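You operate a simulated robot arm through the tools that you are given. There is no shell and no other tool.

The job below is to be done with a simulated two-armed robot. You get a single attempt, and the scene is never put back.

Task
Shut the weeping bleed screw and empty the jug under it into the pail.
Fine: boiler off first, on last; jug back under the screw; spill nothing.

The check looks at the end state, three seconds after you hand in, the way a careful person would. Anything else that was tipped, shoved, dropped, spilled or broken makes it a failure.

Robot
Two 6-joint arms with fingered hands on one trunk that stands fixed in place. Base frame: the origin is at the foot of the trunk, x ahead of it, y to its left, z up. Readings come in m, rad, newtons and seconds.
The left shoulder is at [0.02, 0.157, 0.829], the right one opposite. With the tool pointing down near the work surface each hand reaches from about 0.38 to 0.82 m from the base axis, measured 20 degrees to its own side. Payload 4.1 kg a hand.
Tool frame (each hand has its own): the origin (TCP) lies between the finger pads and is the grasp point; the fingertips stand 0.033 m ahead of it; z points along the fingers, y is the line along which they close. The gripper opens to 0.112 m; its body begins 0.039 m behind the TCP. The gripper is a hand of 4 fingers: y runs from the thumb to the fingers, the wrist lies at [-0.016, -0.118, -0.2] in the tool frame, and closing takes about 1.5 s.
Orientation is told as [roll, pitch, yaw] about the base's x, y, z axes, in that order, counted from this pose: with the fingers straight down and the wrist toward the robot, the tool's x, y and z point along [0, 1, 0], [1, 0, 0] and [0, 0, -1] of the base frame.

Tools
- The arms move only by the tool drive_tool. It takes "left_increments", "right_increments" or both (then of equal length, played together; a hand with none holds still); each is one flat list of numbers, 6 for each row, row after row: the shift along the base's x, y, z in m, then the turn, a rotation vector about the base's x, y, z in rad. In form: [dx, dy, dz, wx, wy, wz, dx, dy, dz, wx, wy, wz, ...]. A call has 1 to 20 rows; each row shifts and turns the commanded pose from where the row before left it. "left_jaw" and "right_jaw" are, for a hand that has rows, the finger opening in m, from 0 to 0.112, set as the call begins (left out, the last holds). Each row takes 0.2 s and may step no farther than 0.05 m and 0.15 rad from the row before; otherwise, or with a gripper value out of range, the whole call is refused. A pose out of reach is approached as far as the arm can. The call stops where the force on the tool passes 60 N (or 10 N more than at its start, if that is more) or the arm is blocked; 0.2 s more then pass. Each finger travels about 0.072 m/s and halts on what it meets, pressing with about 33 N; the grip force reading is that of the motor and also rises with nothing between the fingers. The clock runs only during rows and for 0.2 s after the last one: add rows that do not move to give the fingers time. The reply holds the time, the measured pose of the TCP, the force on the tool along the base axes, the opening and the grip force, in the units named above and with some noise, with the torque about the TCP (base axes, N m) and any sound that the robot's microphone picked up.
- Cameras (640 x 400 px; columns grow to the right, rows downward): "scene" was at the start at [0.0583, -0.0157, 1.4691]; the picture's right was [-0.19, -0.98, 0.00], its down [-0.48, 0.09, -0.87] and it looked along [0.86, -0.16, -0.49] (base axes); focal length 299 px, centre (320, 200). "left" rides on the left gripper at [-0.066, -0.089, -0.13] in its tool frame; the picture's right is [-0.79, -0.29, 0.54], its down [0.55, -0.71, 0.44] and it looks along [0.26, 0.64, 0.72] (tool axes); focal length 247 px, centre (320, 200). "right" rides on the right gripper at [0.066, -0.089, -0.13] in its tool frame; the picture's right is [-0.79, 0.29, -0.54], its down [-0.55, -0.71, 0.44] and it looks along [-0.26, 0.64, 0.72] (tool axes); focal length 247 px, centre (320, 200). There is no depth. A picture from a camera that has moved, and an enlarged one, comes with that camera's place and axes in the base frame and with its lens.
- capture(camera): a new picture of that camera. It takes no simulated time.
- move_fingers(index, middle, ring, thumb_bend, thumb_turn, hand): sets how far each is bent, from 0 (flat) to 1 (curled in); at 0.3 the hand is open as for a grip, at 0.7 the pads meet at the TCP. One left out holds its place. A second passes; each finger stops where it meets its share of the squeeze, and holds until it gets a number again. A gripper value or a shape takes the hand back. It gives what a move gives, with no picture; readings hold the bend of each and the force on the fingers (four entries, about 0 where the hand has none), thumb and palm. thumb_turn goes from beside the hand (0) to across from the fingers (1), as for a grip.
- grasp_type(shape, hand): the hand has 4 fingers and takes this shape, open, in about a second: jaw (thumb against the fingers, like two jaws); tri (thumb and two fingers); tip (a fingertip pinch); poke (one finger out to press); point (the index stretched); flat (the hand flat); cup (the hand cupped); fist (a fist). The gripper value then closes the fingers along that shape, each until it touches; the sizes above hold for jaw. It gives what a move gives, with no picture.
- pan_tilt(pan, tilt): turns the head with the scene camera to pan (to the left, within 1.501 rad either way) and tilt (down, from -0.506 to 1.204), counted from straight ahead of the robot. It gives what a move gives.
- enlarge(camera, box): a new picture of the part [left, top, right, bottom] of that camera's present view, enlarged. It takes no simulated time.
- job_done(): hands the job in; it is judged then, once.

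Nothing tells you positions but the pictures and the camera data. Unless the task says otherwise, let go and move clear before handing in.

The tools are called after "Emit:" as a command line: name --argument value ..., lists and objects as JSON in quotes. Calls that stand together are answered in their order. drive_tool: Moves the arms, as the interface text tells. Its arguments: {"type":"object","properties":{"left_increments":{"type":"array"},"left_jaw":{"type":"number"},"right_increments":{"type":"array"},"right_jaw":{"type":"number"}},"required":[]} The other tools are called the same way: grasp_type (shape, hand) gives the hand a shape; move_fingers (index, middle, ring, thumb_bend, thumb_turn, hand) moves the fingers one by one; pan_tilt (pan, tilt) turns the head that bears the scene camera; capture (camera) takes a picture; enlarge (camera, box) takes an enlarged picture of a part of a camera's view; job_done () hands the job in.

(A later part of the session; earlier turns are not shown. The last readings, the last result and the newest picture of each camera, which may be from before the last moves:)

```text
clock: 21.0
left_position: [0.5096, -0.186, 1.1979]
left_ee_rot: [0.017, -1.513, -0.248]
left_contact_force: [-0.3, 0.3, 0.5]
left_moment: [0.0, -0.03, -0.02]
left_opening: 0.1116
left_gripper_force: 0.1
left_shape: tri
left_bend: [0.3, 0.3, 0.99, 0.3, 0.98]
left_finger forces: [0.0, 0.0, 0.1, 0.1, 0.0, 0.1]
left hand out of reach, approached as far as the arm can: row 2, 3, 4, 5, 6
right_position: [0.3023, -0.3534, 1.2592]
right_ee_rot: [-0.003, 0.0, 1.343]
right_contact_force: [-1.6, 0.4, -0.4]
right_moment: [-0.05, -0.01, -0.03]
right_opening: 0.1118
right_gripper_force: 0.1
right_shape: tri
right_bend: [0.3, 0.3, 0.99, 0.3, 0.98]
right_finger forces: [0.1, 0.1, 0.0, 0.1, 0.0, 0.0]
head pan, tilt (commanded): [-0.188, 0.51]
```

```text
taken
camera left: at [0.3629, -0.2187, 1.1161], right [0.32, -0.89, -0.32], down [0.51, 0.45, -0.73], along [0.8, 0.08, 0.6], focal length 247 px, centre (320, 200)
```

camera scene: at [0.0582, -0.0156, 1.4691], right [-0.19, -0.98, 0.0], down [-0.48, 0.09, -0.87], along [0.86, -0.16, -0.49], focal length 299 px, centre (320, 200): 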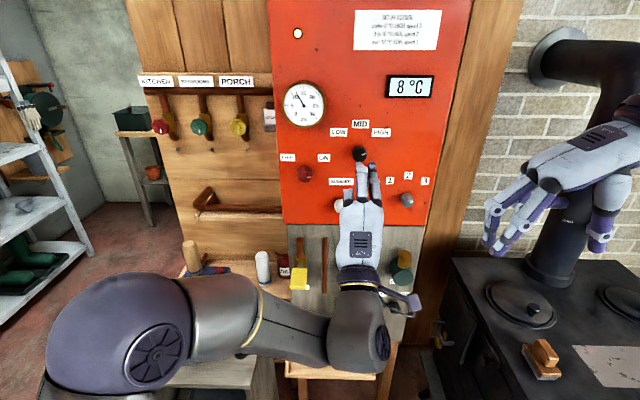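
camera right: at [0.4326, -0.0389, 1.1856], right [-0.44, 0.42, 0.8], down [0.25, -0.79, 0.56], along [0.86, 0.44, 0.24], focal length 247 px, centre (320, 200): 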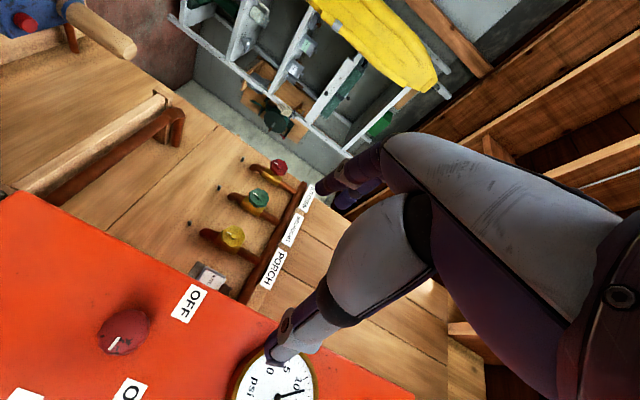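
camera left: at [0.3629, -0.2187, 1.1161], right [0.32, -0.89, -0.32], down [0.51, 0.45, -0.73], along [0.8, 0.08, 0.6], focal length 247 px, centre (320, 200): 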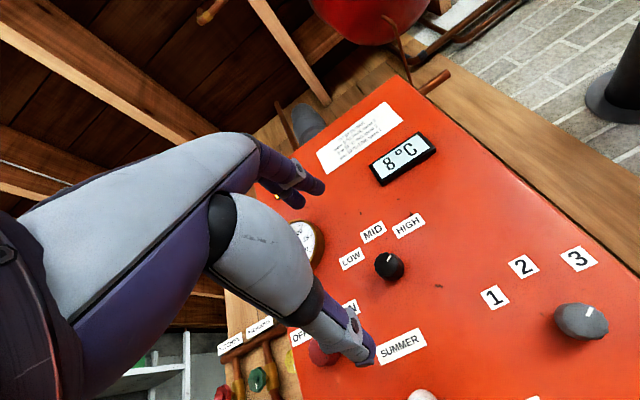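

The limit looks like the wrist bending about 90° when the hand is too close to my body, so reaching further out should free it. I'll test a pure forward move toward the wall, still well short of it.

Emit:
drive_tool --left_increments '[0.0244, -0.0057, 0, 0, 0, 0, 0.0244, -0.0057, 0, 0, 0, 0, 0.0244, -0.0057, 0, 0, 0, 0, 0, 0, 0, 0, 0, 0]'

```text
clock: 22.0
left_position: [0.5509, -0.2357, 1.2113]
left_ee_rot: [0.124, -1.516, -0.366]
left_contact_force: [-0.5, 0.4, -0.4]
left_moment: [0.01, -0.01, -0.04]
left_opening: 0.1117
left_gripper_force: 0.1
left_shape: tri
left_bend: [0.3, 0.3, 0.99, 0.3, 0.98]
left_finger forces: [0.0, 0.0, 0.0, 0.0, 0.0, 0.1]
left hand out of reach, approached as far as the arm can: row 1, 2, 3
right_position: [0.3037, -0.3524, 1.2578]
right_ee_rot: [-0.004, 0.0, 1.344]
right_contact_force: [-0.3, -0.5, -1.0]
right_moment: [0.02, -0.02, 0.0]
right_opening: 0.1119
right_gripper_force: 0.1
right_shape: tri
right_bend: [0.3, 0.3, 0.99, 0.3, 0.98]
right_finger forces: [0.1, 0.0, 0.0, 0.0, 0.0, 0.1]
head pan, tilt (commanded): [-0.188, 0.51]
```

Forward moves still get bent inward and up, so I need to understand the arm's shape. I'll turn the head to look at the left arm itself.

Emit:
pan_tilt --pan 0.5 --tilt 1.1

Emit:
capture --camera "scene"

Emit:
capture --camera "right"

```text
clock: 23.1
left_position: [0.5507, -0.2339, 1.2102]
left_ee_rot: [0.125, -1.518, -0.367]
left_contact_force: [0.4, -0.4, 0.0]
left_moment: [0.01, -0.02, 0.0]
left_opening: 0.1116
left_gripper_force: 0.0
left_shape: tri
left_bend: [0.3, 0.3, 0.99, 0.3, 0.98]
left_finger forces: [0.0, 0.1, 0.0, 0.0, 0.0, 0.0]
right_position: [0.3022, -0.3527, 1.2589]
right_ee_rot: [-0.004, -0.001, 1.343]
right_contact_force: [0.3, 0.7, -0.3]
right_moment: [-0.01, -0.01, -0.04]
right_opening: 0.1116
right_gripper_force: 0.0
right_shape: tri
right_bend: [0.3, 0.3, 0.99, 0.3, 0.98]
right_finger forces: [0.0, 0.0, 0.0, 0.1, 0.1, 0.0]
head pan, tilt (commanded): [0.499, 1.1]
```

```text
taken
camera scene: at [0.0246, 0.0315, 1.4224], right [0.48, -0.88, 0.0], down [-0.78, -0.43, -0.45], along [0.4, 0.22, -0.89], focal length 299 px, centre (320, 200)
```

scene: 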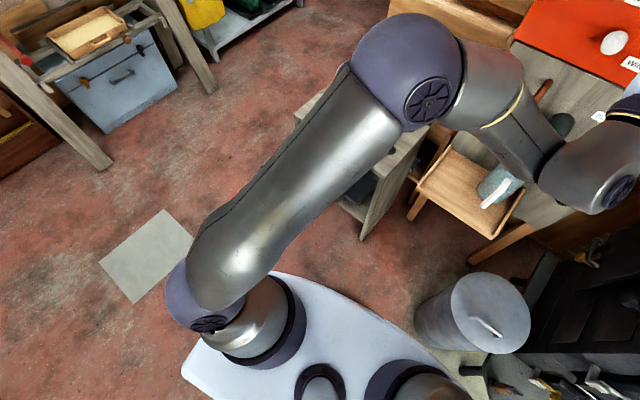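

```text
taken
camera right: at [0.2195, -0.4248, 1.3885], right [0.83, 0.1, 0.54], down [0.38, -0.82, -0.43], along [0.4, 0.57, -0.72], focal length 247 px, centre (320, 200)
```

right: 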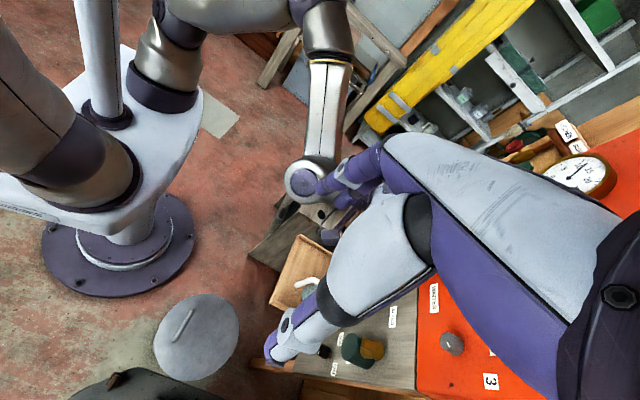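

The arm's wrist is simply bent to its limit when the hand points square at the wall, so I'll come at the knob slanted instead: hand pointing forward and to the right. I'll test that pose at a safe distance.

Emit:
drive_tool --left_increments '[-0.01, 0.0, 0, 0, 0, -0.12, -0.01, 0.02, 0, 0, 0, -0.12, 0, 0.04, -0.01, 0, 0, -0.12, 0.02, 0.04, -0.01, 0, 0, -0.12, 0.03, 0.035, -0.01, 0, 0, -0.12, 0.03, 0.03, -0.01, 0, 0, 0, 0.01, 0.03, -0.005, 0, 0, 0, 0, 0, 0, 0, 0, 0]'

Emit:
pan_tilt --pan -0.188 --tilt 0.51

Emit:
capture --camera "scene"

Emit:
capture --camera "left"

```text
clock: 24.9
left_position: [0.4147, -0.2358, 1.2489]
left_ee_rot: [-0.562, -1.396, 0.015]
left_contact_force: [-0.3, -0.4, 1.1]
left_moment: [-0.01, 0.0, 0.01]
left_opening: 0.1119
left_gripper_force: 0.1
left_shape: tri
left_bend: [0.3, 0.3, 0.99, 0.3, 0.98]
left_finger forces: [0.0, 0.0, 0.1, 0.0, 0.1, 0.1]
left hand out of reach, approached as far as the arm can: row 1, 2, 3, 4, 5, 6, 7
right_position: [0.3023, -0.3527, 1.2599]
right_ee_rot: [-0.004, 0.0, 1.343]
right_contact_force: [0.3, 0.6, 0.5]
right_moment: [0.01, 0.01, -0.01]
right_opening: 0.1118
right_gripper_force: 0.0
right_shape: tri
right_bend: [0.3, 0.3, 0.99, 0.3, 0.98]
right_finger forces: [0.0, 0.0, 0.1, 0.0, 0.0, 0.0]
head pan, tilt (commanded): [0.499, 1.1]
```

```text
clock: 25.9
left_position: [0.414, -0.2347, 1.2487]
left_ee_rot: [-0.562, -1.395, 0.018]
left_contact_force: [-0.6, -0.3, 0.1]
left_moment: [0.03, 0.03, 0.0]
left_opening: 0.1119
left_gripper_force: 0.0
left_shape: tri
left_bend: [0.3, 0.3, 0.99, 0.3, 0.98]
left_finger forces: [0.0, 0.1, 0.0, 0.0, 0.1, 0.0]
right_position: [0.3027, -0.3526, 1.258]
right_ee_rot: [-0.002, -0.001, 1.343]
right_contact_force: [0.3, -0.7, -0.2]
right_moment: [-0.02, -0.02, 0.01]
right_opening: 0.1117
right_gripper_force: 0.1
right_shape: tri
right_bend: [0.3, 0.3, 0.99, 0.3, 0.98]
right_finger forces: [0.0, 0.1, 0.0, 0.1, 0.0, 0.1]
head pan, tilt (commanded): [-0.188, 0.51]
```

```text
taken
camera scene: at [0.0582, -0.0156, 1.469], right [-0.19, -0.98, 0.0], down [-0.48, 0.09, -0.87], along [0.86, -0.16, -0.49], focal length 299 px, centre (320, 200)
```

scene: 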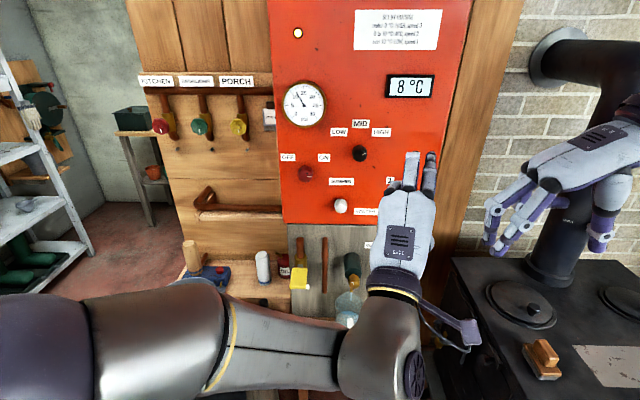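

```text
taken
camera left: at [0.2554, -0.2249, 1.1861], right [0.0, -0.96, -0.29], down [0.52, 0.24, -0.82], along [0.85, -0.15, 0.5], focal length 247 px, centre (320, 200)
```

left: 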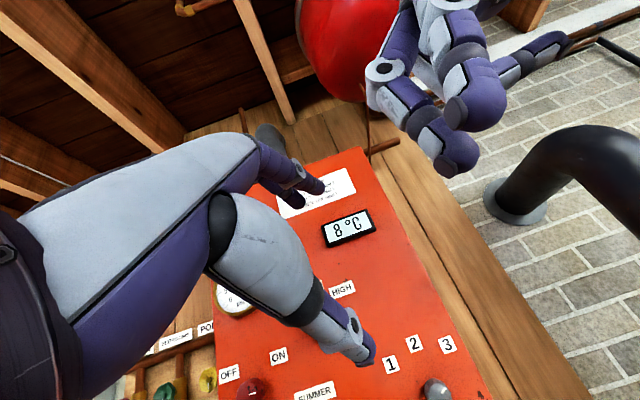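

Turning further right made it worse, so the arm evidently dislikes bending the hand upward; it should be happy with the hand slanting down at the knob, as in its natural pose. I'll turn to a thumb-left, 45° downward approach and move toward the red knob.

Emit:
drive_tool --left_increments '[0.01, 0.0117, 0.0, 0.1288, -0.0097, -0.043, 0.015, 0.0117, 0.0, 0.1288, -0.0097, -0.043, 0.02, 0.0117, 0.0, 0.1288, -0.0097, -0.043, 0.02, 0.0117, 0.0, 0.1288, -0.0097, -0.043, 0.02, 0.0117, 0.0, 0.1288, -0.0097, -0.043, 0.02, 0.0117, 0.0, 0.1288, -0.0097, -0.043, 0.02, 0.0117, 0.0, 0.1288, -0.0097, -0.043, 0.02, 0.0117, 0.0, 0.1288, -0.0097, -0.043, 0.02, 0.0117, 0.0, 0.1288, -0.0097, -0.043, 0.02, 0.0117, 0.0, 0.1288, -0.0097, -0.043, 0.02, 0.0117, 0.0, 0.1288, -0.0097, -0.043, 0.02, 0.0117, 0.0, 0.1288, -0.0097, -0.043, 0, 0, 0, 0, 0, 0]'

Emit:
capture --camera "scene"

Emit:
capture --camera "left"

```text
clock: 28.7
left_position: [0.5003, -0.1652, 1.2804]
left_ee_rot: [0.775, -0.094, -1.815]
left_contact_force: [0.8, -0.9, -0.2]
left_moment: [0.02, -0.01, 0.04]
left_opening: 0.1121
left_gripper_force: 0.0
left_shape: tri
left_bend: [0.3, 0.3, 0.99, 0.3, 0.98]
left_finger forces: [0.0, 0.0, 0.0, 0.0, 0.1, 0.0]
left hand out of reach, approached as far as the arm can: row 1, 2, 3, 4, 5, 6, 7, 9, 10, 11, 12
right_position: [0.3034, -0.3542, 1.2593]
right_ee_rot: [-0.004, 0.001, 1.344]
right_contact_force: [-0.7, 0.4, 0.7]
right_moment: [0.01, 0.0, -0.01]
right_opening: 0.1119
right_gripper_force: 0.1
right_shape: tri
right_bend: [0.3, 0.3, 0.99, 0.3, 0.98]
right_finger forces: [0.0, 0.1, 0.0, 0.0, 0.0, 0.0]
head pan, tilt (commanded): [-0.188, 0.51]
```

```text
taken
camera scene: at [0.0582, -0.0157, 1.4691], right [-0.19, -0.98, 0.0], down [-0.48, 0.09, -0.87], along [0.86, -0.16, -0.49], focal length 299 px, centre (320, 200)
```

scene: 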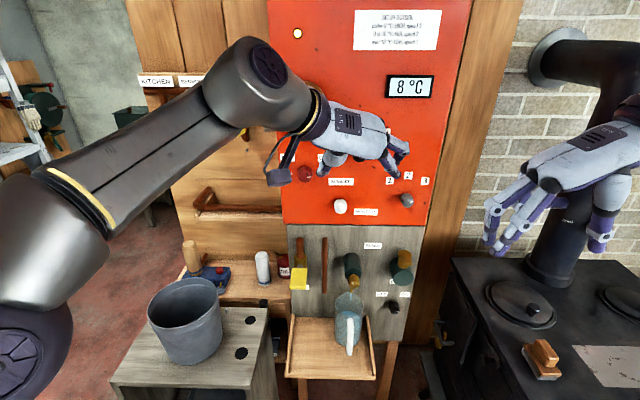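

```text
taken
camera left: at [0.3881, -0.0425, 1.3178], right [-0.13, 0.24, -0.96], down [0.85, 0.52, 0.01], along [0.51, -0.82, -0.27], focal length 247 px, centre (320, 200)
```

left: 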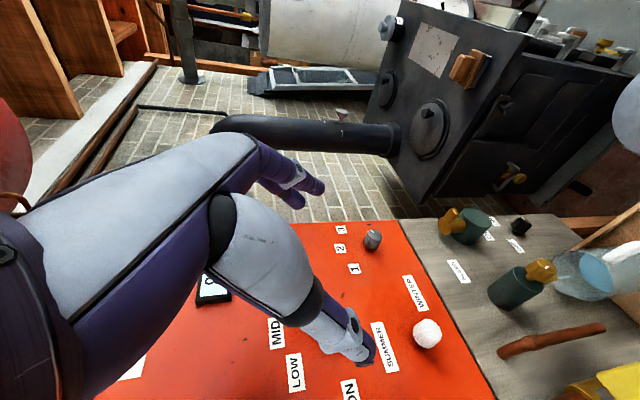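

The arm shape is clearer now: both shoulders tilt outward, and the wrist roll runs out when the hand is square-on with thumb straight down. The right arm with the hand rolled about 45° counter-clockwise should suit the knobs, and the left arm suits the jug and the pour, so I'll move the left arm back to its side first.

Emit:
drive_tool --left_increments '[-0.03, 0.02, 0.0, 0, 0, 0, -0.02, 0.04, 0.0, 0.0296, 0.1266, 0, -0.015, 0.04, 0.0, 0.0296, 0.1266, 0, -0.015, 0.045, 0.0, 0.0296, 0.1266, 0, -0.015, 0.045, 0.0, 0.0296, 0.1266, 0, -0.015, 0.045, 0.0, 0.0296, 0.1266, 0, -0.015, 0.045, 0.0, 0.0296, 0.1266, 0, -0.01, 0.045, 0.0, 0, 0, 0, -0.01, 0.045, 0.0, 0, 0, 0, -0.01, 0.045, 0.0, 0, 0, 0]'

Emit:
capture --camera "scene"

```text
clock: 30.9
left_position: [0.345, 0.2529, 1.2502]
left_ee_rot: [-0.014, -0.032, -1.748]
left_contact_force: [0.2, -0.1, -0.4]
left_moment: [0.0, 0.03, -0.01]
left_opening: 0.1118
left_gripper_force: 0.1
left_shape: tri
left_bend: [0.3, 0.3, 0.99, 0.3, 0.98]
left_finger forces: [0.0, 0.1, 0.0, 0.0, 0.0, 0.0]
left hand out of reach, approached as far as the arm can: row 1, 2, 10
right_position: [0.3033, -0.3532, 1.259]
right_ee_rot: [-0.005, -0.001, 1.343]
right_contact_force: [0.2, 0.0, -0.4]
right_moment: [0.05, 0.03, 0.01]
right_opening: 0.1119
right_gripper_force: 0.1
right_shape: tri
right_bend: [0.3, 0.3, 0.99, 0.3, 0.98]
right_finger forces: [0.0, 0.1, 0.0, 0.0, 0.0, 0.1]
head pan, tilt (commanded): [-0.188, 0.51]
```

```text
taken
camera scene: at [0.0585, -0.0161, 1.4691], right [-0.19, -0.98, 0.0], down [-0.48, 0.09, -0.87], along [0.86, -0.16, -0.49], focal length 299 px, centre (320, 200)
```

scene: 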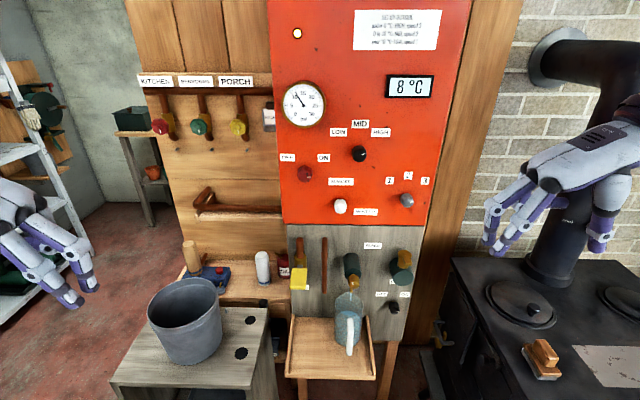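

The view is clear again, and both hands are off to the sides. Now the right hand: I'll bring it to about 8 cm in front of the red knob, square to the wall, rolled 45° counter-clockwise.

Emit:
drive_tool --right_increments '[0.0289, 0.0217, -0.0078, 0.0218, -0.132, -0.0513, 0.0289, 0.0217, -0.0078, 0.0218, -0.132, -0.0513, 0.0289, 0.0217, -0.0078, 0.0218, -0.132, -0.0513, 0.0289, 0.0217, -0.0078, 0.0218, -0.132, -0.0513, 0.0289, 0.0217, -0.0078, 0.0218, -0.132, -0.0513, 0.0289, 0.0217, -0.0078, 0.0218, -0.132, -0.0513, 0.0289, 0.0217, -0.0078, 0.0218, -0.132, -0.0513, 0.0289, 0.0217, -0.0078, 0.0218, -0.132, -0.0513, 0.0289, 0.0217, -0.0078, 0.0218, -0.132, -0.0513, 0.0289, 0.0217, -0.0078, 0.0218, -0.132, -0.0513, 0.0289, 0.0217, -0.0078, 0.0218, -0.132, -0.0513, 0.0289, 0.0217, -0.0078, 0.0218, -0.132, -0.0513, 0, 0, 0, 0, 0, 0]'

Emit:
capture --camera "scene"

Emit:
capture --camera "right"

```text
clock: 33.5
left_position: [0.3437, 0.2539, 1.2507]
left_ee_rot: [-0.009, -0.031, -1.748]
left_contact_force: [0.1, -0.6, 0.4]
left_moment: [-0.04, -0.07, 0.02]
left_opening: 0.1119
left_gripper_force: 0.1
left_shape: tri
left_bend: [0.3, 0.3, 0.99, 0.3, 0.98]
left_finger forces: [0.1, 0.0, 0.0, 0.1, 0.1, 0.0]
right_position: [0.7086, -0.1901, 1.3807]
right_ee_rot: [-1.5, -0.741, 1.376]
right_contact_force: [-66.5, 9.1, -15.3]
right_moment: [-0.92, -2.27, 2.25]
right_opening: 0.1092
right_gripper_force: 0.1
right_shape: tri
right_bend: [0.31, 0.3, 0.99, 0.24, 0.97]
right_finger forces: [11.4, 47.3, 0.0, 0.1, 8.1, 0.1]
right hand out of reach, approached as far as the arm can: row 9, 10, 11, 12
head pan, tilt (commanded): [-0.188, 0.51]
stopped in row 12 (right hand): the force on the tool passed its limit at 186 N (the readings are from after the stop); the commanded pose is now the measured one
```

```text
taken
camera scene: at [0.0544, -0.0151, 1.4692], right [-0.19, -0.98, 0.0], down [-0.48, 0.09, -0.87], along [0.86, -0.16, -0.49], focal length 299 px, centre (320, 200)
```

scene: 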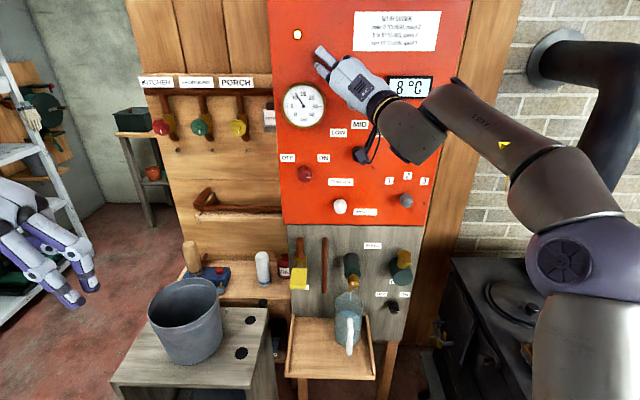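

```text
taken
camera right: at [0.5716, -0.1914, 1.2786], right [-0.54, -0.25, 0.8], down [0.3, -0.95, -0.1], along [0.79, 0.19, 0.59], focal length 247 px, centre (320, 200)
```

right: 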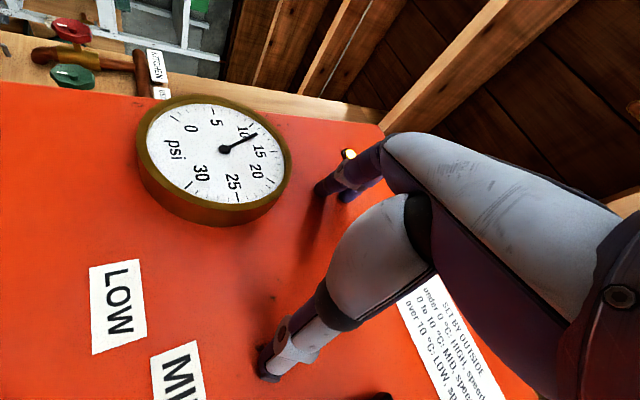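

The arm drifted up and the fingertips pressed on the panel between the gauge and the display. I'll back straight away from the wall first and check that nothing was harmed.

Emit:
drive_tool --right_increments '[-0.03, 0.007, 0, 0, 0, 0, -0.04, 0.009, 0, 0, 0, 0, -0.04, 0.009, 0, 0, 0, 0, -0.04, 0.0, 0, 0, 0, 0]'

Emit:
capture --camera "scene"

Emit:
enlarge --camera "scene" --box '[265, 0, 475, 150]'

```text
clock: 34.5
left_position: [0.348, 0.2536, 1.2491]
left_ee_rot: [-0.016, -0.031, -1.748]
left_contact_force: [1.0, -0.4, -0.7]
left_moment: [0.04, 0.06, 0.0]
left_opening: 0.1118
left_gripper_force: 0.1
left_shape: tri
left_bend: [0.3, 0.3, 0.99, 0.3, 0.98]
left_finger forces: [0.0, 0.0, 0.0, 0.0, 0.0, 0.0]
right_position: [0.5905, -0.1935, 1.4296]
right_ee_rot: [-1.474, -0.739, 1.353]
right_contact_force: [0.8, 0.8, -0.7]
right_moment: [0.04, -0.06, -0.02]
right_opening: 0.1119
right_gripper_force: 0.0
right_shape: tri
right_bend: [0.3, 0.3, 0.99, 0.3, 0.97]
right_finger forces: [0.1, 0.0, 0.1, 0.0, 0.0, 0.0]
right hand out of reach, approached as far as the arm can: row 1, 2, 3, 4
head pan, tilt (commanded): [-0.188, 0.51]
```

```text
taken
camera scene: at [0.0589, -0.0156, 1.469], right [-0.19, -0.98, 0.0], down [-0.48, 0.09, -0.87], along [0.86, -0.16, -0.49], focal length 299 px, centre (320, 200)
```

scene: 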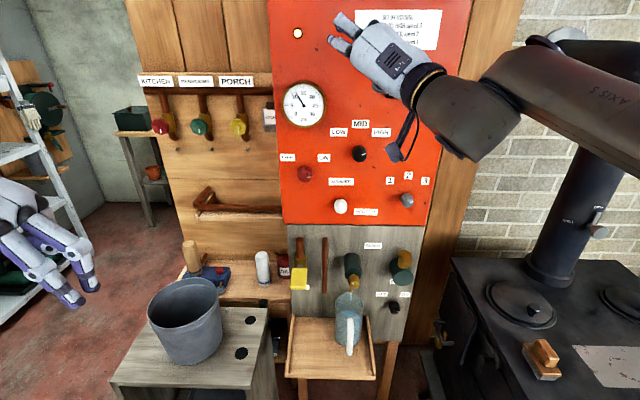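

```text
2.67 times, centred on (370, 75) of scene
camera zoom: at [0.0589, -0.0156, 1.469], right [-0.19, -0.98, 0.0], down [-0.48, 0.09, -0.87], along [0.86, -0.16, -0.49], focal length 796 px, centre (187, 533)
```

zoom: 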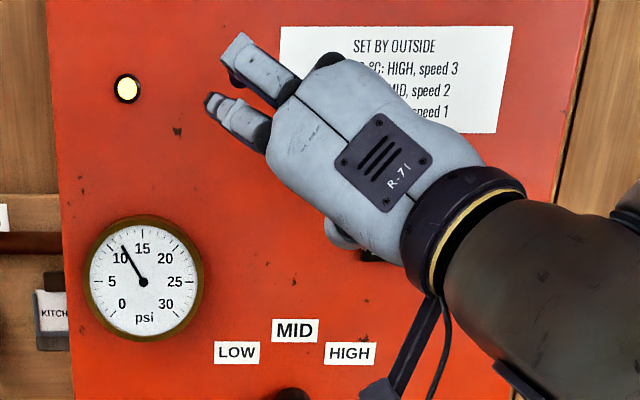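

The panel, gauge and display look unharmed. The wrist had gone straight (singular) on that path, so I'll take the right hand back to its natural downward pose, drawing away from the wall, and come in again by the pitch-up route that worked before.

Emit:
drive_tool --right_increments '[-0.03, -0.009, -0.005, 0.078, 0.1087, -0.0513, -0.03, -0.009, -0.008, 0.078, 0.1087, -0.0513, -0.025, -0.009, -0.011, 0.078, 0.1087, -0.0513, -0.025, -0.009, -0.011, 0.078, 0.1087, -0.0513, -0.02, -0.009, -0.011, 0.078, 0.1087, -0.0513, -0.02, -0.009, -0.011, 0.078, 0.1087, -0.0513, -0.02, -0.009, -0.011, 0.078, 0.1087, -0.0513, -0.02, -0.009, -0.011, 0.078, 0.1087, -0.0513, -0.015, -0.009, -0.011, 0.078, 0.1087, -0.0513, -0.015, -0.009, -0.011, 0.078, 0.1087, -0.0513, -0.01, -0.009, -0.011, 0.078, 0.1087, -0.0513, -0.01, -0.009, -0.011, 0.078, 0.1087, -0.0513, 0, 0, 0, 0, 0, 0]'

Emit:
capture --camera "scene"

```text
clock: 37.2
left_position: [0.3463, 0.2527, 1.249]
left_ee_rot: [-0.013, -0.031, -1.749]
left_contact_force: [0.0, 0.4, -0.7]
left_moment: [-0.03, -0.02, -0.03]
left_opening: 0.1119
left_gripper_force: 0.1
left_shape: tri
left_bend: [0.3, 0.3, 0.99, 0.3, 0.98]
left_finger forces: [0.0, 0.1, 0.0, 0.0, 0.0, 0.0]
right_position: [0.3499, -0.2894, 1.2952]
right_ee_rot: [0.098, -0.007, -0.189]
right_contact_force: [0.7, -0.6, 0.4]
right_moment: [0.03, -0.02, 0.01]
right_opening: 0.1122
right_gripper_force: 0.0
right_shape: tri
right_bend: [0.3, 0.3, 0.99, 0.3, 0.98]
right_finger forces: [0.0, 0.0, 0.0, 0.1, 0.1, 0.0]
right hand out of reach, approached as far as the arm can: row 2, 3
head pan, tilt (commanded): [-0.188, 0.51]
```

```text
taken
camera scene: at [0.0582, -0.0157, 1.4691], right [-0.19, -0.98, 0.0], down [-0.48, 0.09, -0.87], along [0.86, -0.16, -0.49], focal length 299 px, centre (320, 200)
```

scene: 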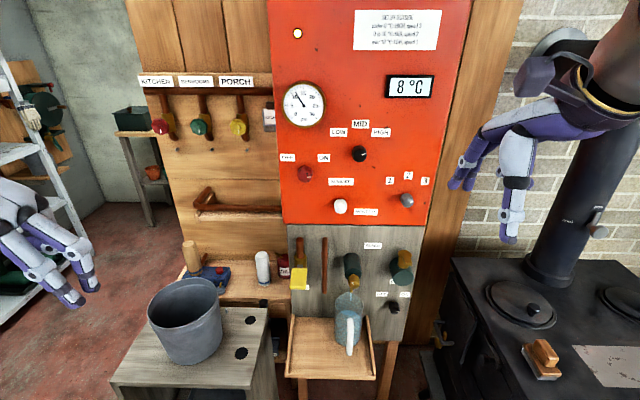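

The right hand is back in its natural pose and tracking well. I'll pitch it up toward the knob in two stages with a slight counter-clockwise roll, checking in between.

Emit:
drive_tool --right_increments '[0.0208, 0.0173, -0.0108, -0.06654, -0.11764, 0.02526, 0.0208, 0.0173, -0.0108, -0.06654, -0.11764, 0.02526, 0.0208, 0.0173, -0.0108, -0.06654, -0.11764, 0.02526, 0.0208, 0.0173, -0.0108, -0.06654, -0.11764, 0.02526, 0.0208, 0.0173, -0.0108, -0.06654, -0.11764, 0.02526, 0.0208, 0.0173, -0.0108, -0.06654, -0.11764, 0.02526, 0.0208, 0.0173, -0.0108, -0.06654, -0.11764, 0.02526, 0.0208, 0.0173, -0.0108, -0.06654, -0.11764, 0.02526]'

```text
clock: 39.0
left_position: [0.345, 0.2526, 1.2507]
left_ee_rot: [-0.013, -0.032, -1.748]
left_contact_force: [-0.4, -0.5, 0.4]
left_moment: [0.05, 0.0, 0.01]
left_opening: 0.1119
left_gripper_force: 0.0
left_shape: tri
left_bend: [0.3, 0.3, 0.99, 0.3, 0.98]
left_finger forces: [0.1, 0.0, 0.0, 0.0, 0.1, 0.1]
right_position: [0.5169, -0.1497, 1.2085]
right_ee_rot: [-0.579, -0.931, 0.39]
right_contact_force: [-0.1, -0.3, 0.2]
right_moment: [-0.01, 0.02, 0.02]
right_opening: 0.1118
right_gripper_force: 0.0
right_shape: tri
right_bend: [0.3, 0.3, 0.99, 0.3, 0.98]
right_finger forces: [0.0, 0.1, 0.0, 0.0, 0.0, 0.0]
head pan, tilt (commanded): [-0.188, 0.51]
```

No flags so far, and the hand is at (0.517, -0.150, 1.209). I'll do the remaining rotation in small steps.

Emit:
drive_tool --right_increments '[0.0208, 0.0173, -0.0108, -0.06654, -0.11764, 0.02526, 0.0208, 0.0173, -0.0108, -0.06654, -0.11764, 0.02526, 0.0208, 0.0173, -0.0108, -0.06654, -0.11764, 0.02526, 0.0208, 0.0173, -0.0108, -0.06654, -0.11764, 0.02526]'

Emit:
capture --camera "scene"

Emit:
capture --camera "right"

```text
clock: 40.0
left_position: [0.3457, 0.2523, 1.2496]
left_ee_rot: [-0.012, -0.031, -1.75]
left_contact_force: [-1.4, -0.6, 1.1]
left_moment: [0.01, -0.04, 0.02]
left_opening: 0.1119
left_gripper_force: 0.1
left_shape: tri
left_bend: [0.3, 0.3, 0.99, 0.3, 0.98]
left_finger forces: [0.0, 0.0, 0.1, 0.0, 0.0, 0.0]
right_position: [0.5989, -0.0818, 1.1638]
right_ee_rot: [-1.577, -1.047, 1.349]
right_contact_force: [0.4, -0.7, -0.1]
right_moment: [0.0, 0.01, -0.01]
right_opening: 0.112
right_gripper_force: 0.0
right_shape: tri
right_bend: [0.3, 0.3, 0.99, 0.3, 0.98]
right_finger forces: [0.0, 0.0, 0.0, 0.1, 0.1, 0.1]
head pan, tilt (commanded): [-0.188, 0.51]
```

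```text
taken
camera scene: at [0.0577, -0.0159, 1.4691], right [-0.19, -0.98, 0.0], down [-0.48, 0.09, -0.87], along [0.86, -0.16, -0.49], focal length 299 px, centre (320, 200)
```

scene: 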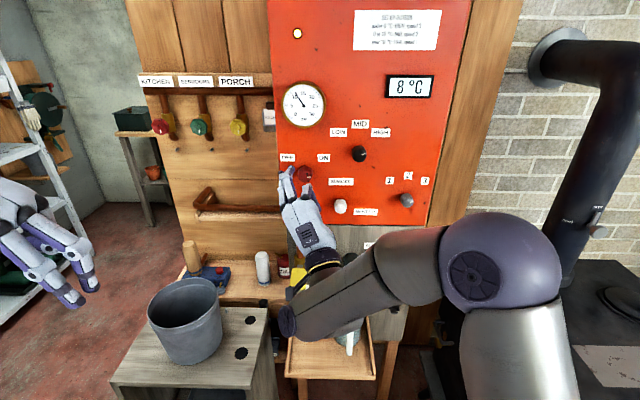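

```text
taken
camera right: at [0.4777, -0.0409, 1.0535], right [-0.65, -0.41, 0.64], down [0.24, -0.91, -0.34], along [0.72, -0.07, 0.69], focal length 247 px, centre (320, 200)
```

right: 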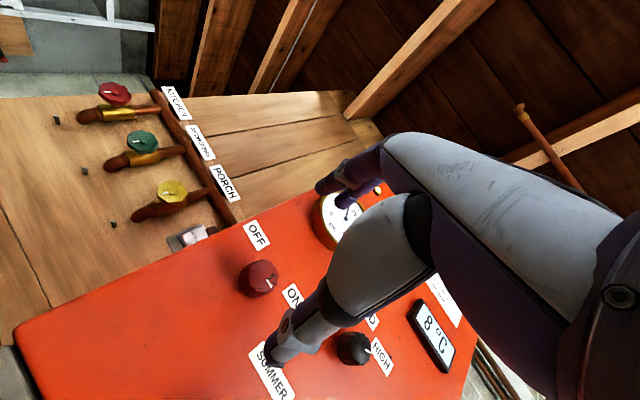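

That worked without any flags: the right hand is square to the wall at (0.599, -0.082, 1.164), rolled 30° counter-clockwise. I'll zoom in to refine the knob's position relative to the hand.

Emit:
enlarge --camera "right" --box '[220, 210, 340, 330]'

Emit:
enlarge --camera "scene" --box '[265, 145, 345, 225]'

```text
3.33 times, centred on (280, 270) of right
camera zoom: at [0.4777, -0.0409, 1.0535], right [-0.65, -0.41, 0.64], down [0.24, -0.91, -0.34], along [0.72, -0.07, 0.69], focal length 823 px, centre (453, -33)
```

zoom: 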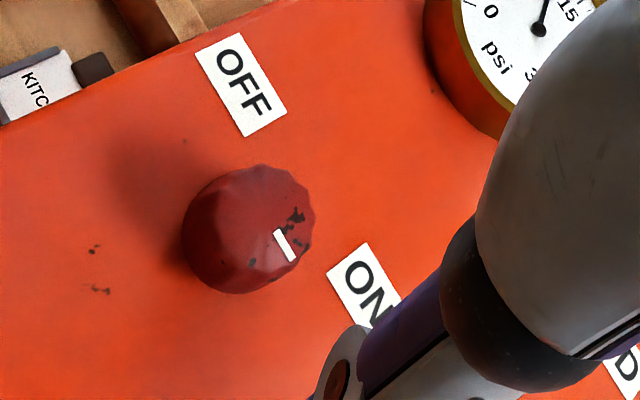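

```text
5.00 times, centred on (305, 185) of scene
camera zoom: at [0.0577, -0.0159, 1.4691], right [-0.19, -0.98, 0.0], down [-0.48, 0.09, -0.87], along [0.86, -0.16, -0.49], focal length 1493 px, centre (395, 275)
```

zoom: 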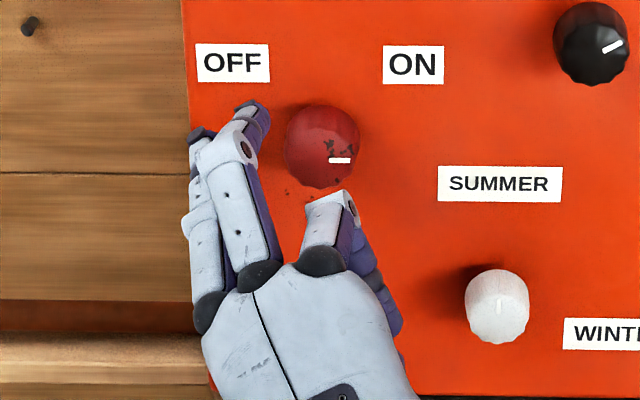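

The knob's face is at about (0.726, -0.107, 1.163), and the hand is nearly on its axis. I'll go forward most of the way and look before closing.

Emit:
drive_tool --right_increments '[0.0287, -0.0056, 0, 0, 0, 0, 0.0287, -0.0056, 0, 0, 0, 0, 0.0287, -0.0056, 0, 0, 0, 0, 0, 0, 0, 0, 0, 0]'

Emit:
enlarge --camera "scene" --box '[245, 105, 405, 225]'

Emit:
capture --camera "right"

Emit:
capture --camera "left"

```text
clock: 41.0
left_position: [0.3468, 0.2518, 1.2484]
left_ee_rot: [-0.011, -0.032, -1.749]
left_contact_force: [0.4, -0.7, 1.0]
left_moment: [0.0, -0.05, -0.01]
left_opening: 0.1118
left_gripper_force: 0.0
left_shape: tri
left_bend: [0.3, 0.3, 0.99, 0.3, 0.98]
left_finger forces: [0.1, 0.0, 0.1, 0.1, 0.0, 0.1]
right_position: [0.6863, -0.1004, 1.1653]
right_ee_rot: [-1.571, -1.046, 1.341]
right_contact_force: [0.4, 0.3, 0.5]
right_moment: [-0.05, -0.03, 0.0]
right_opening: 0.112
right_gripper_force: 0.1
right_shape: tri
right_bend: [0.3, 0.3, 0.99, 0.3, 0.98]
right_finger forces: [0.0, 0.0, 0.0, 0.0, 0.0, 0.0]
head pan, tilt (commanded): [-0.188, 0.51]
```

```text
3.33 times, centred on (325, 165) of scene
camera zoom: at [0.0582, -0.0157, 1.4691], right [-0.19, -0.98, 0.0], down [-0.48, 0.09, -0.87], along [0.86, -0.16, -0.49], focal length 995 px, centre (303, 317)
```

zoom: 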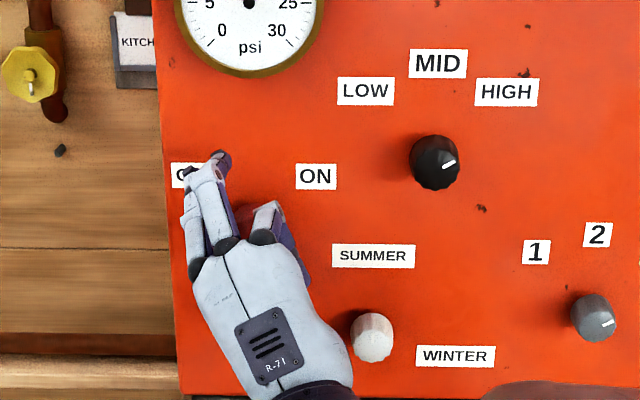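

```text
taken
camera right: at [0.5634, -0.0587, 1.0551], right [-0.65, -0.41, 0.64], down [0.23, -0.91, -0.34], along [0.72, -0.07, 0.69], focal length 247 px, centre (320, 200)
```

right: 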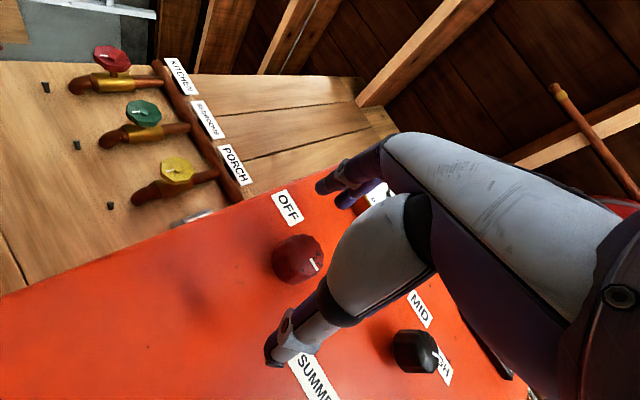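

```text
taken
camera left: at [0.2987, 0.3554, 1.3772], right [-0.74, 0.41, -0.54], down [0.66, 0.59, -0.46], along [0.13, -0.7, -0.7], focal length 247 px, centre (320, 200)
```

left: 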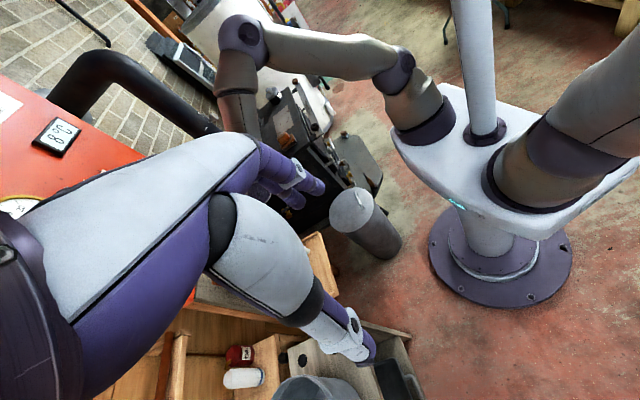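

The knob lies right on the hand's axis between thumb and fingers. I'll move the last 3 cm and then close gently on it.

Emit:
drive_tool --right_increments '[0.0146, -0.0034, -0.001, 0, 0, 0, 0.0136, -0.0032, -0.001, 0, 0, 0, 0, 0, 0, 0, 0, 0]'

Emit:
drive_tool --right_increments '[0, 0, 0, 0, 0, 0, 0, 0, 0, 0, 0, 0, 0, 0, 0, 0, 0, 0, 0, 0, 0, 0, 0, 0, 0, 0, 0, 0, 0, 0, 0, 0, 0, 0, 0, 0]' --right_jaw 0.02

Emit:
enlarge --camera "scene" --box '[245, 105, 405, 225]'

Emit:
capture --camera "right"

```text
clock: 41.9
left_position: [0.3461, 0.2529, 1.2491]
left_ee_rot: [-0.012, -0.03, -1.75]
left_contact_force: [-0.2, -0.7, 0.3]
left_moment: [-0.02, 0.01, 0.02]
left_opening: 0.112
left_gripper_force: 0.0
left_shape: tri
left_bend: [0.3, 0.3, 0.99, 0.3, 0.98]
left_finger forces: [0.1, 0.1, 0.0, 0.0, 0.0, 0.0]
right_position: [0.7149, -0.1076, 1.1627]
right_ee_rot: [-1.571, -1.048, 1.342]
right_contact_force: [-0.1, -0.2, 0.5]
right_moment: [0.0, -0.01, 0.01]
right_opening: 0.1118
right_gripper_force: 0.2
right_shape: tri
right_bend: [0.3, 0.3, 0.99, 0.3, 0.98]
right_finger forces: [0.0, 0.0, 0.0, 0.0, 0.0, 0.0]
head pan, tilt (commanded): [-0.188, 0.51]
```

```text
clock: 43.2
left_position: [0.345, 0.2536, 1.249]
left_ee_rot: [-0.012, -0.031, -1.749]
left_contact_force: [1.6, -0.2, 0.5]
left_moment: [-0.01, 0.02, 0.0]
left_opening: 0.1119
left_gripper_force: 0.1
left_shape: tri
left_bend: [0.3, 0.3, 0.99, 0.3, 0.98]
left_finger forces: [0.1, 0.0, 0.0, 0.1, 0.0, 0.1]
right_position: [0.7135, -0.1079, 1.1635]
right_ee_rot: [-1.574, -1.047, 1.345]
right_contact_force: [2.9, 0.5, 5.9]
right_moment: [-0.02, -0.15, 0.05]
right_opening: 0.0282
right_gripper_force: 32.9
right_shape: tri
right_bend: [0.75, 0.55, 1.0, 0.75, 1.0]
right_finger forces: [18.2, 15.4, 0.0, 0.1, 28.3, 0.1]
head pan, tilt (commanded): [-0.188, 0.51]
```

```text
3.33 times, centred on (325, 165) of scene
camera zoom: at [0.0582, -0.0157, 1.4691], right [-0.19, -0.98, 0.0], down [-0.48, 0.09, -0.87], along [0.86, -0.16, -0.49], focal length 995 px, centre (303, 317)
```

zoom: 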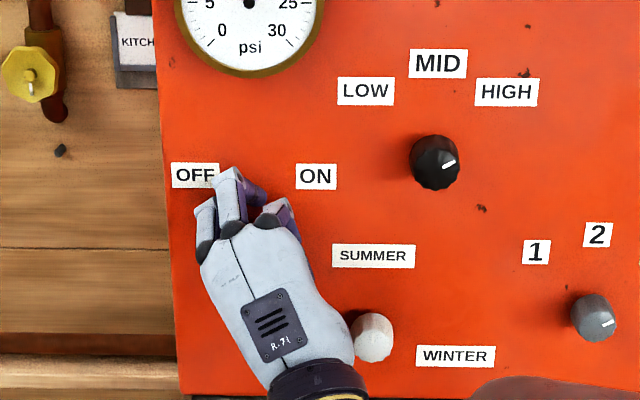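

```text
taken
camera right: at [0.5914, -0.0662, 1.053], right [-0.65, -0.41, 0.64], down [0.23, -0.91, -0.34], along [0.72, -0.07, 0.69], focal length 247 px, centre (320, 200)
```

right: 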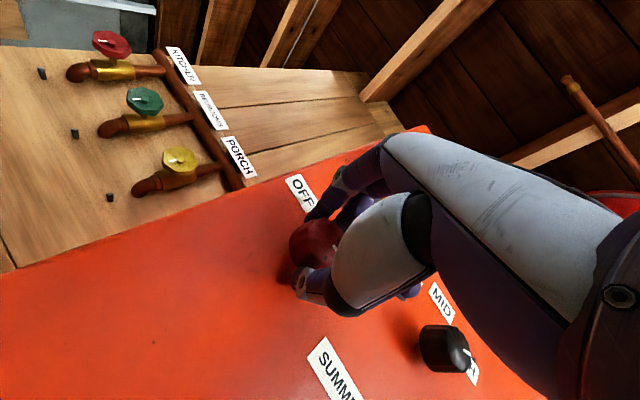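

The fingers and thumb have the knob (about 28 mm opening, 33 N). I'll turn it counter-clockwise about the knob axis by some 40° and check.

Emit:
drive_tool --right_increments '[0, 0, 0, -0.1169, 0.0274, 0, 0, 0, 0, -0.1169, 0.0274, 0, 0, 0, 0, -0.1169, 0.0274, 0, 0, 0, 0, -0.1169, 0.0274, 0, 0, 0, 0, -0.1169, 0.0274, 0, 0, 0, 0, -0.1169, 0.0274, 0]'

Emit:
enlarge --camera "scene" --box '[245, 105, 405, 225]'

Emit:
capture --camera "right"

```text
clock: 44.6
left_position: [0.3452, 0.2529, 1.2497]
left_ee_rot: [-0.013, -0.032, -1.75]
left_contact_force: [-0.6, 0.7, -0.8]
left_moment: [0.05, -0.01, -0.02]
left_opening: 0.1119
left_gripper_force: 0.0
left_shape: tri
left_bend: [0.3, 0.3, 0.99, 0.3, 0.98]
left_finger forces: [0.1, 0.1, 0.0, 0.1, 0.1, 0.1]
right_position: [0.7139, -0.1074, 1.1641]
right_ee_rot: [-1.574, -0.325, 1.342]
right_contact_force: [5.7, -3.0, 12.4]
right_moment: [-0.03, -0.28, 0.06]
right_opening: 0.0279
right_gripper_force: 32.8
right_shape: tri
right_bend: [0.75, 0.55, 1.0, 0.74, 1.0]
right_finger forces: [16.2, 21.2, 0.1, 0.1, 33.1, 0.0]
head pan, tilt (commanded): [-0.188, 0.51]
```

```text
3.33 times, centred on (325, 165) of scene
camera zoom: at [0.0581, -0.0158, 1.4691], right [-0.19, -0.98, 0.0], down [-0.48, 0.09, -0.87], along [0.86, -0.16, -0.49], focal length 995 px, centre (303, 317)
```

zoom: 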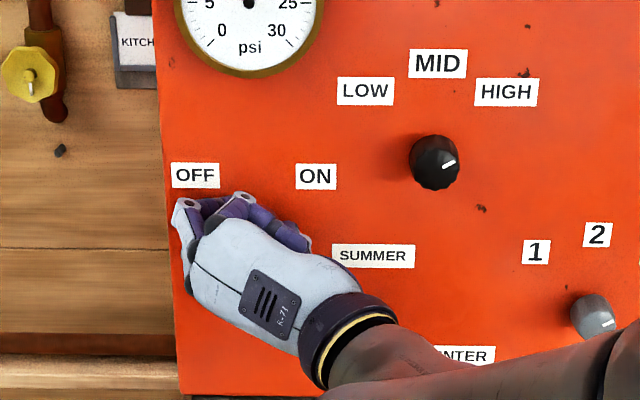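

```text
taken
camera right: at [0.5745, -0.1391, 1.0728], right [-0.52, 0.14, 0.84], down [0.23, -0.93, 0.3], along [0.82, 0.35, 0.45], focal length 247 px, centre (320, 200)
```

right: 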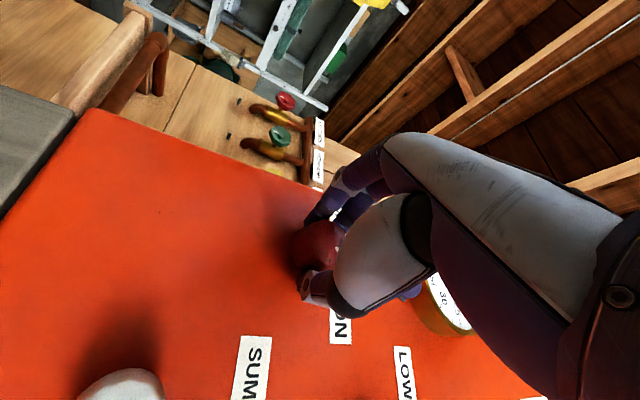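

The hand turned 41° with little torque. I'll open, roll the hand back the other way around the knob, and look at the mark.

Emit:
drive_tool --right_increments '[0, 0, 0, 0, 0, 0, 0, 0, 0, 0, 0, 0, 0, 0, 0, 0, 0, 0, 0, 0, 0, 0, 0, 0, 0, 0, 0, 0, 0, 0, 0, 0, 0, 0, 0, 0, 0, 0, 0, 0, 0, 0]' --right_jaw 0.112

Emit:
enlarge --camera "scene" --box '[265, 135, 345, 195]'

Emit:
enlarge --camera "right" --box '[250, 180, 370, 320]'

```text
clock: 46.2
left_position: [0.3473, 0.2536, 1.2501]
left_ee_rot: [-0.012, -0.032, -1.748]
left_contact_force: [0.6, 1.2, 0.4]
left_moment: [0.02, -0.01, -0.05]
left_opening: 0.112
left_gripper_force: 0.1
left_shape: tri
left_bend: [0.3, 0.3, 0.99, 0.3, 0.98]
left_finger forces: [0.0, 0.0, 0.1, 0.1, 0.1, 0.1]
right_position: [0.7143, -0.1074, 1.1619]
right_ee_rot: [-1.571, -0.325, 1.342]
right_contact_force: [0.0, 0.2, 0.3]
right_moment: [-0.01, 0.04, -0.01]
right_opening: 0.1118
right_gripper_force: 0.0
right_shape: tri
right_bend: [0.3, 0.3, 0.99, 0.3, 0.98]
right_finger forces: [0.1, 0.0, 0.1, 0.0, 0.1, 0.1]
head pan, tilt (commanded): [-0.188, 0.51]
```

```text
6.67 times, centred on (305, 165) of scene
camera zoom: at [0.0583, -0.0157, 1.4691], right [-0.19, -0.98, 0.0], down [-0.48, 0.09, -0.87], along [0.86, -0.16, -0.49], focal length 1990 px, centre (420, 433)
```

zoom: 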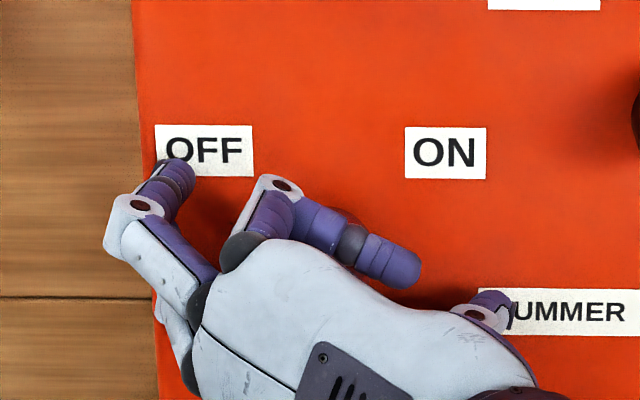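

```text
2.86 times, centred on (310, 250) of right
camera zoom: at [0.5743, -0.1386, 1.0719], right [-0.52, 0.14, 0.84], down [0.23, -0.93, 0.3], along [0.82, 0.35, 0.45], focal length 706 px, centre (349, 57)
```

zoom: 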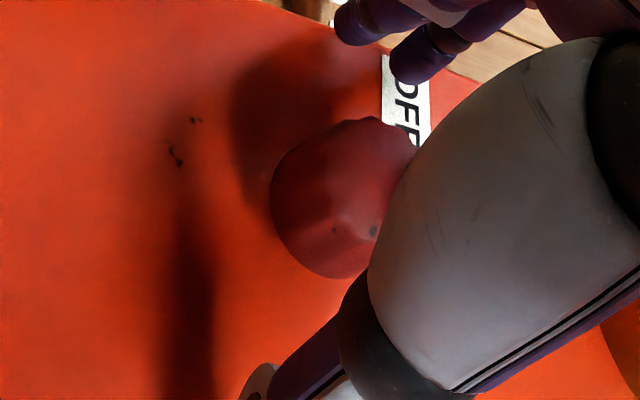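

I'll back off 5 cm and roll the hand clockwise to get a clear look at the mark.

Emit:
drive_tool --right_increments '[-0.0244, 0.0057, 0, 0, 0, 0, -0.0244, 0.0057, 0, 0, 0, 0, -0.0244, 0.0057, 0, 0.1412, -0.033, 0, 0, 0, 0, 0.1412, -0.033, 0, 0, 0, 0, 0.1412, -0.033, 0, 0, 0, 0, 0.1412, -0.033, 0, 0, 0, 0, 0.1412, -0.033, 0, 0, 0, 0, 0.1412, -0.033, 0, 0, 0, 0, 0.1412, -0.033, 0]'

Emit:
enlarge --camera "scene" --box '[265, 135, 345, 195]'

Emit:
enlarge --camera "right" --box '[220, 180, 370, 330]'

```text
clock: 48.2
left_position: [0.347, 0.2529, 1.2496]
left_ee_rot: [-0.012, -0.031, -1.748]
left_contact_force: [-0.4, 0.1, 0.7]
left_moment: [-0.01, 0.03, -0.02]
left_opening: 0.1118
left_gripper_force: 0.1
left_shape: tri
left_bend: [0.3, 0.3, 0.99, 0.3, 0.98]
left_finger forces: [0.0, 0.0, 0.1, 0.0, 0.0, 0.0]
right_position: [0.6404, -0.0918, 1.1618]
right_ee_rot: [-1.573, -1.342, 1.344]
right_contact_force: [0.3, -0.3, -0.3]
right_moment: [0.0, 0.03, 0.02]
right_opening: 0.1114
right_gripper_force: 0.0
right_shape: tri
right_bend: [0.3, 0.3, 0.99, 0.3, 0.98]
right_finger forces: [0.0, 0.1, 0.1, 0.1, 0.0, 0.0]
head pan, tilt (commanded): [-0.188, 0.51]
```

```text
6.67 times, centred on (305, 165) of scene
camera zoom: at [0.0581, -0.0159, 1.4691], right [-0.19, -0.98, 0.0], down [-0.48, 0.09, -0.87], along [0.86, -0.16, -0.49], focal length 1990 px, centre (420, 433)
```

zoom: 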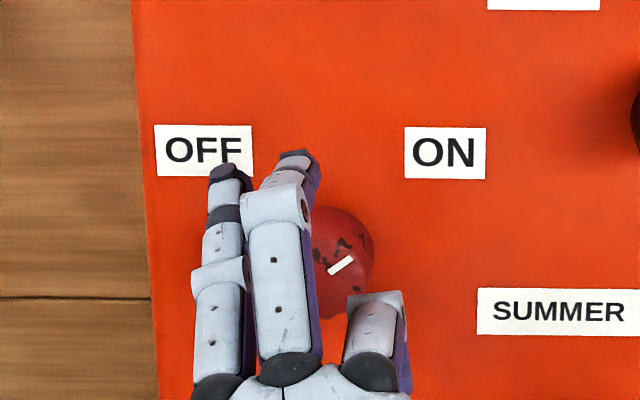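

```text
2.67 times, centred on (295, 255) of right
camera zoom: at [0.5252, -0.0176, 1.0599], right [-0.69, -0.57, 0.46], down [0.27, -0.78, -0.57], along [0.68, -0.27, 0.69], focal length 659 px, centre (387, 53)
```

zoom: 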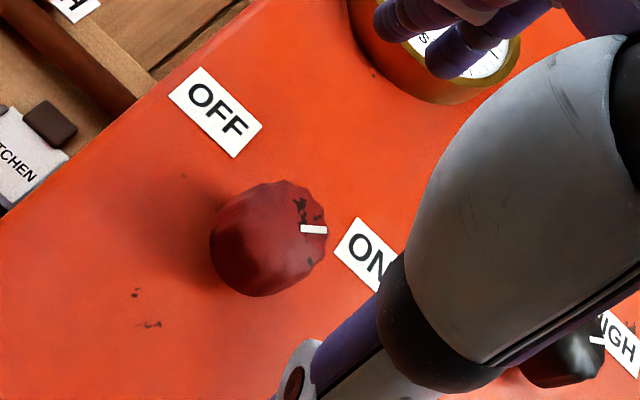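

The mark has moved about 37° counter-clockwise, so the grip works. The hand is back at -13° roll; I'll take a second bite and turn a further 58°.

Emit:
drive_tool --right_increments '[0.0245, -0.0054, 0.0004, 0, 0, 0, 0.0245, -0.0054, 0.0004, 0, 0, 0, 0.0245, -0.0054, 0.0004, 0, 0, 0, 0, 0, 0, 0, 0, 0]'

Emit:
drive_tool --right_increments '[0, 0, 0, 0, 0, 0, 0, 0, 0, 0, 0, 0, 0, 0, 0, 0, 0, 0, 0, 0, 0, 0, 0, 0, 0, 0, 0, 0, 0, 0, 0, 0, 0, 0, 0, 0]' --right_jaw 0.02

Emit:
drive_tool --right_increments '[0, 0, 0, -0.1169, 0.0274, 0, 0, 0, 0, -0.1169, 0.0274, 0, 0, 0, 0, -0.1169, 0.0274, 0, 0, 0, 0, -0.1169, 0.0274, 0, 0, 0, 0, -0.1169, 0.0274, 0, 0, 0, 0, -0.1169, 0.0274, 0, 0, 0, 0, -0.1169, 0.0274, 0, 0, 0, 0, -0.1169, 0.0274, 0, 0, 0, 0, -0.05, 0.012, 0]'

```text
clock: 49.2
left_position: [0.3467, 0.2528, 1.2502]
left_ee_rot: [-0.011, -0.03, -1.748]
left_contact_force: [-0.5, 0.4, 0.0]
left_moment: [0.03, -0.01, -0.01]
left_opening: 0.1119
left_gripper_force: 0.1
left_shape: tri
left_bend: [0.3, 0.3, 0.99, 0.3, 0.98]
left_finger forces: [0.1, 0.0, 0.1, 0.0, 0.0, 0.0]
right_position: [0.7135, -0.1057, 1.1634]
right_ee_rot: [-1.576, -1.341, 1.347]
right_contact_force: [0.3, 0.0, -0.6]
right_moment: [0.0, -0.01, 0.01]
right_opening: 0.1116
right_gripper_force: 0.1
right_shape: tri
right_bend: [0.3, 0.3, 0.99, 0.3, 0.98]
right_finger forces: [0.0, 0.0, 0.0, 0.1, 0.0, 0.1]
head pan, tilt (commanded): [-0.188, 0.51]
```

```text
clock: 50.6
left_position: [0.3473, 0.2529, 1.2495]
left_ee_rot: [-0.013, -0.031, -1.748]
left_contact_force: [0.0, 0.6, 0.6]
left_moment: [0.04, -0.02, -0.04]
left_opening: 0.112
left_gripper_force: 0.0
left_shape: tri
left_bend: [0.3, 0.3, 0.99, 0.3, 0.98]
left_finger forces: [0.1, 0.1, 0.0, 0.1, 0.1, 0.0]
right_position: [0.7123, -0.1051, 1.1638]
right_ee_rot: [-1.577, -1.342, 1.349]
right_contact_force: [1.8, -1.1, 3.3]
right_moment: [0.0, -0.13, 0.02]
right_opening: 0.028
right_gripper_force: 33.1
right_shape: tri
right_bend: [0.75, 0.55, 1.0, 0.74, 1.0]
right_finger forces: [17.6, 15.4, 0.0, 0.0, 28.7, 0.0]
head pan, tilt (commanded): [-0.188, 0.51]
```

```text
clock: 52.6
left_position: [0.3447, 0.2531, 1.2489]
left_ee_rot: [-0.013, -0.033, -1.749]
left_contact_force: [0.3, -0.7, -1.3]
left_moment: [0.01, -0.02, 0.02]
left_opening: 0.1118
left_gripper_force: 0.0
left_shape: tri
left_bend: [0.3, 0.3, 0.99, 0.3, 0.98]
left_finger forces: [0.0, 0.0, 0.0, 0.0, 0.1, 0.0]
right_position: [0.7126, -0.1067, 1.1661]
right_ee_rot: [-1.576, -0.329, 1.342]
right_contact_force: [-13.4, 0.4, 11.9]
right_moment: [0.29, -0.35, -0.08]
right_opening: 0.0292
right_gripper_force: 32.6
right_shape: tri
right_bend: [0.75, 0.56, 1.0, 0.74, 1.0]
right_finger forces: [20.0, 20.0, 0.0, 0.0, 33.9, 0.0]
head pan, tilt (commanded): [-0.188, 0.51]
```

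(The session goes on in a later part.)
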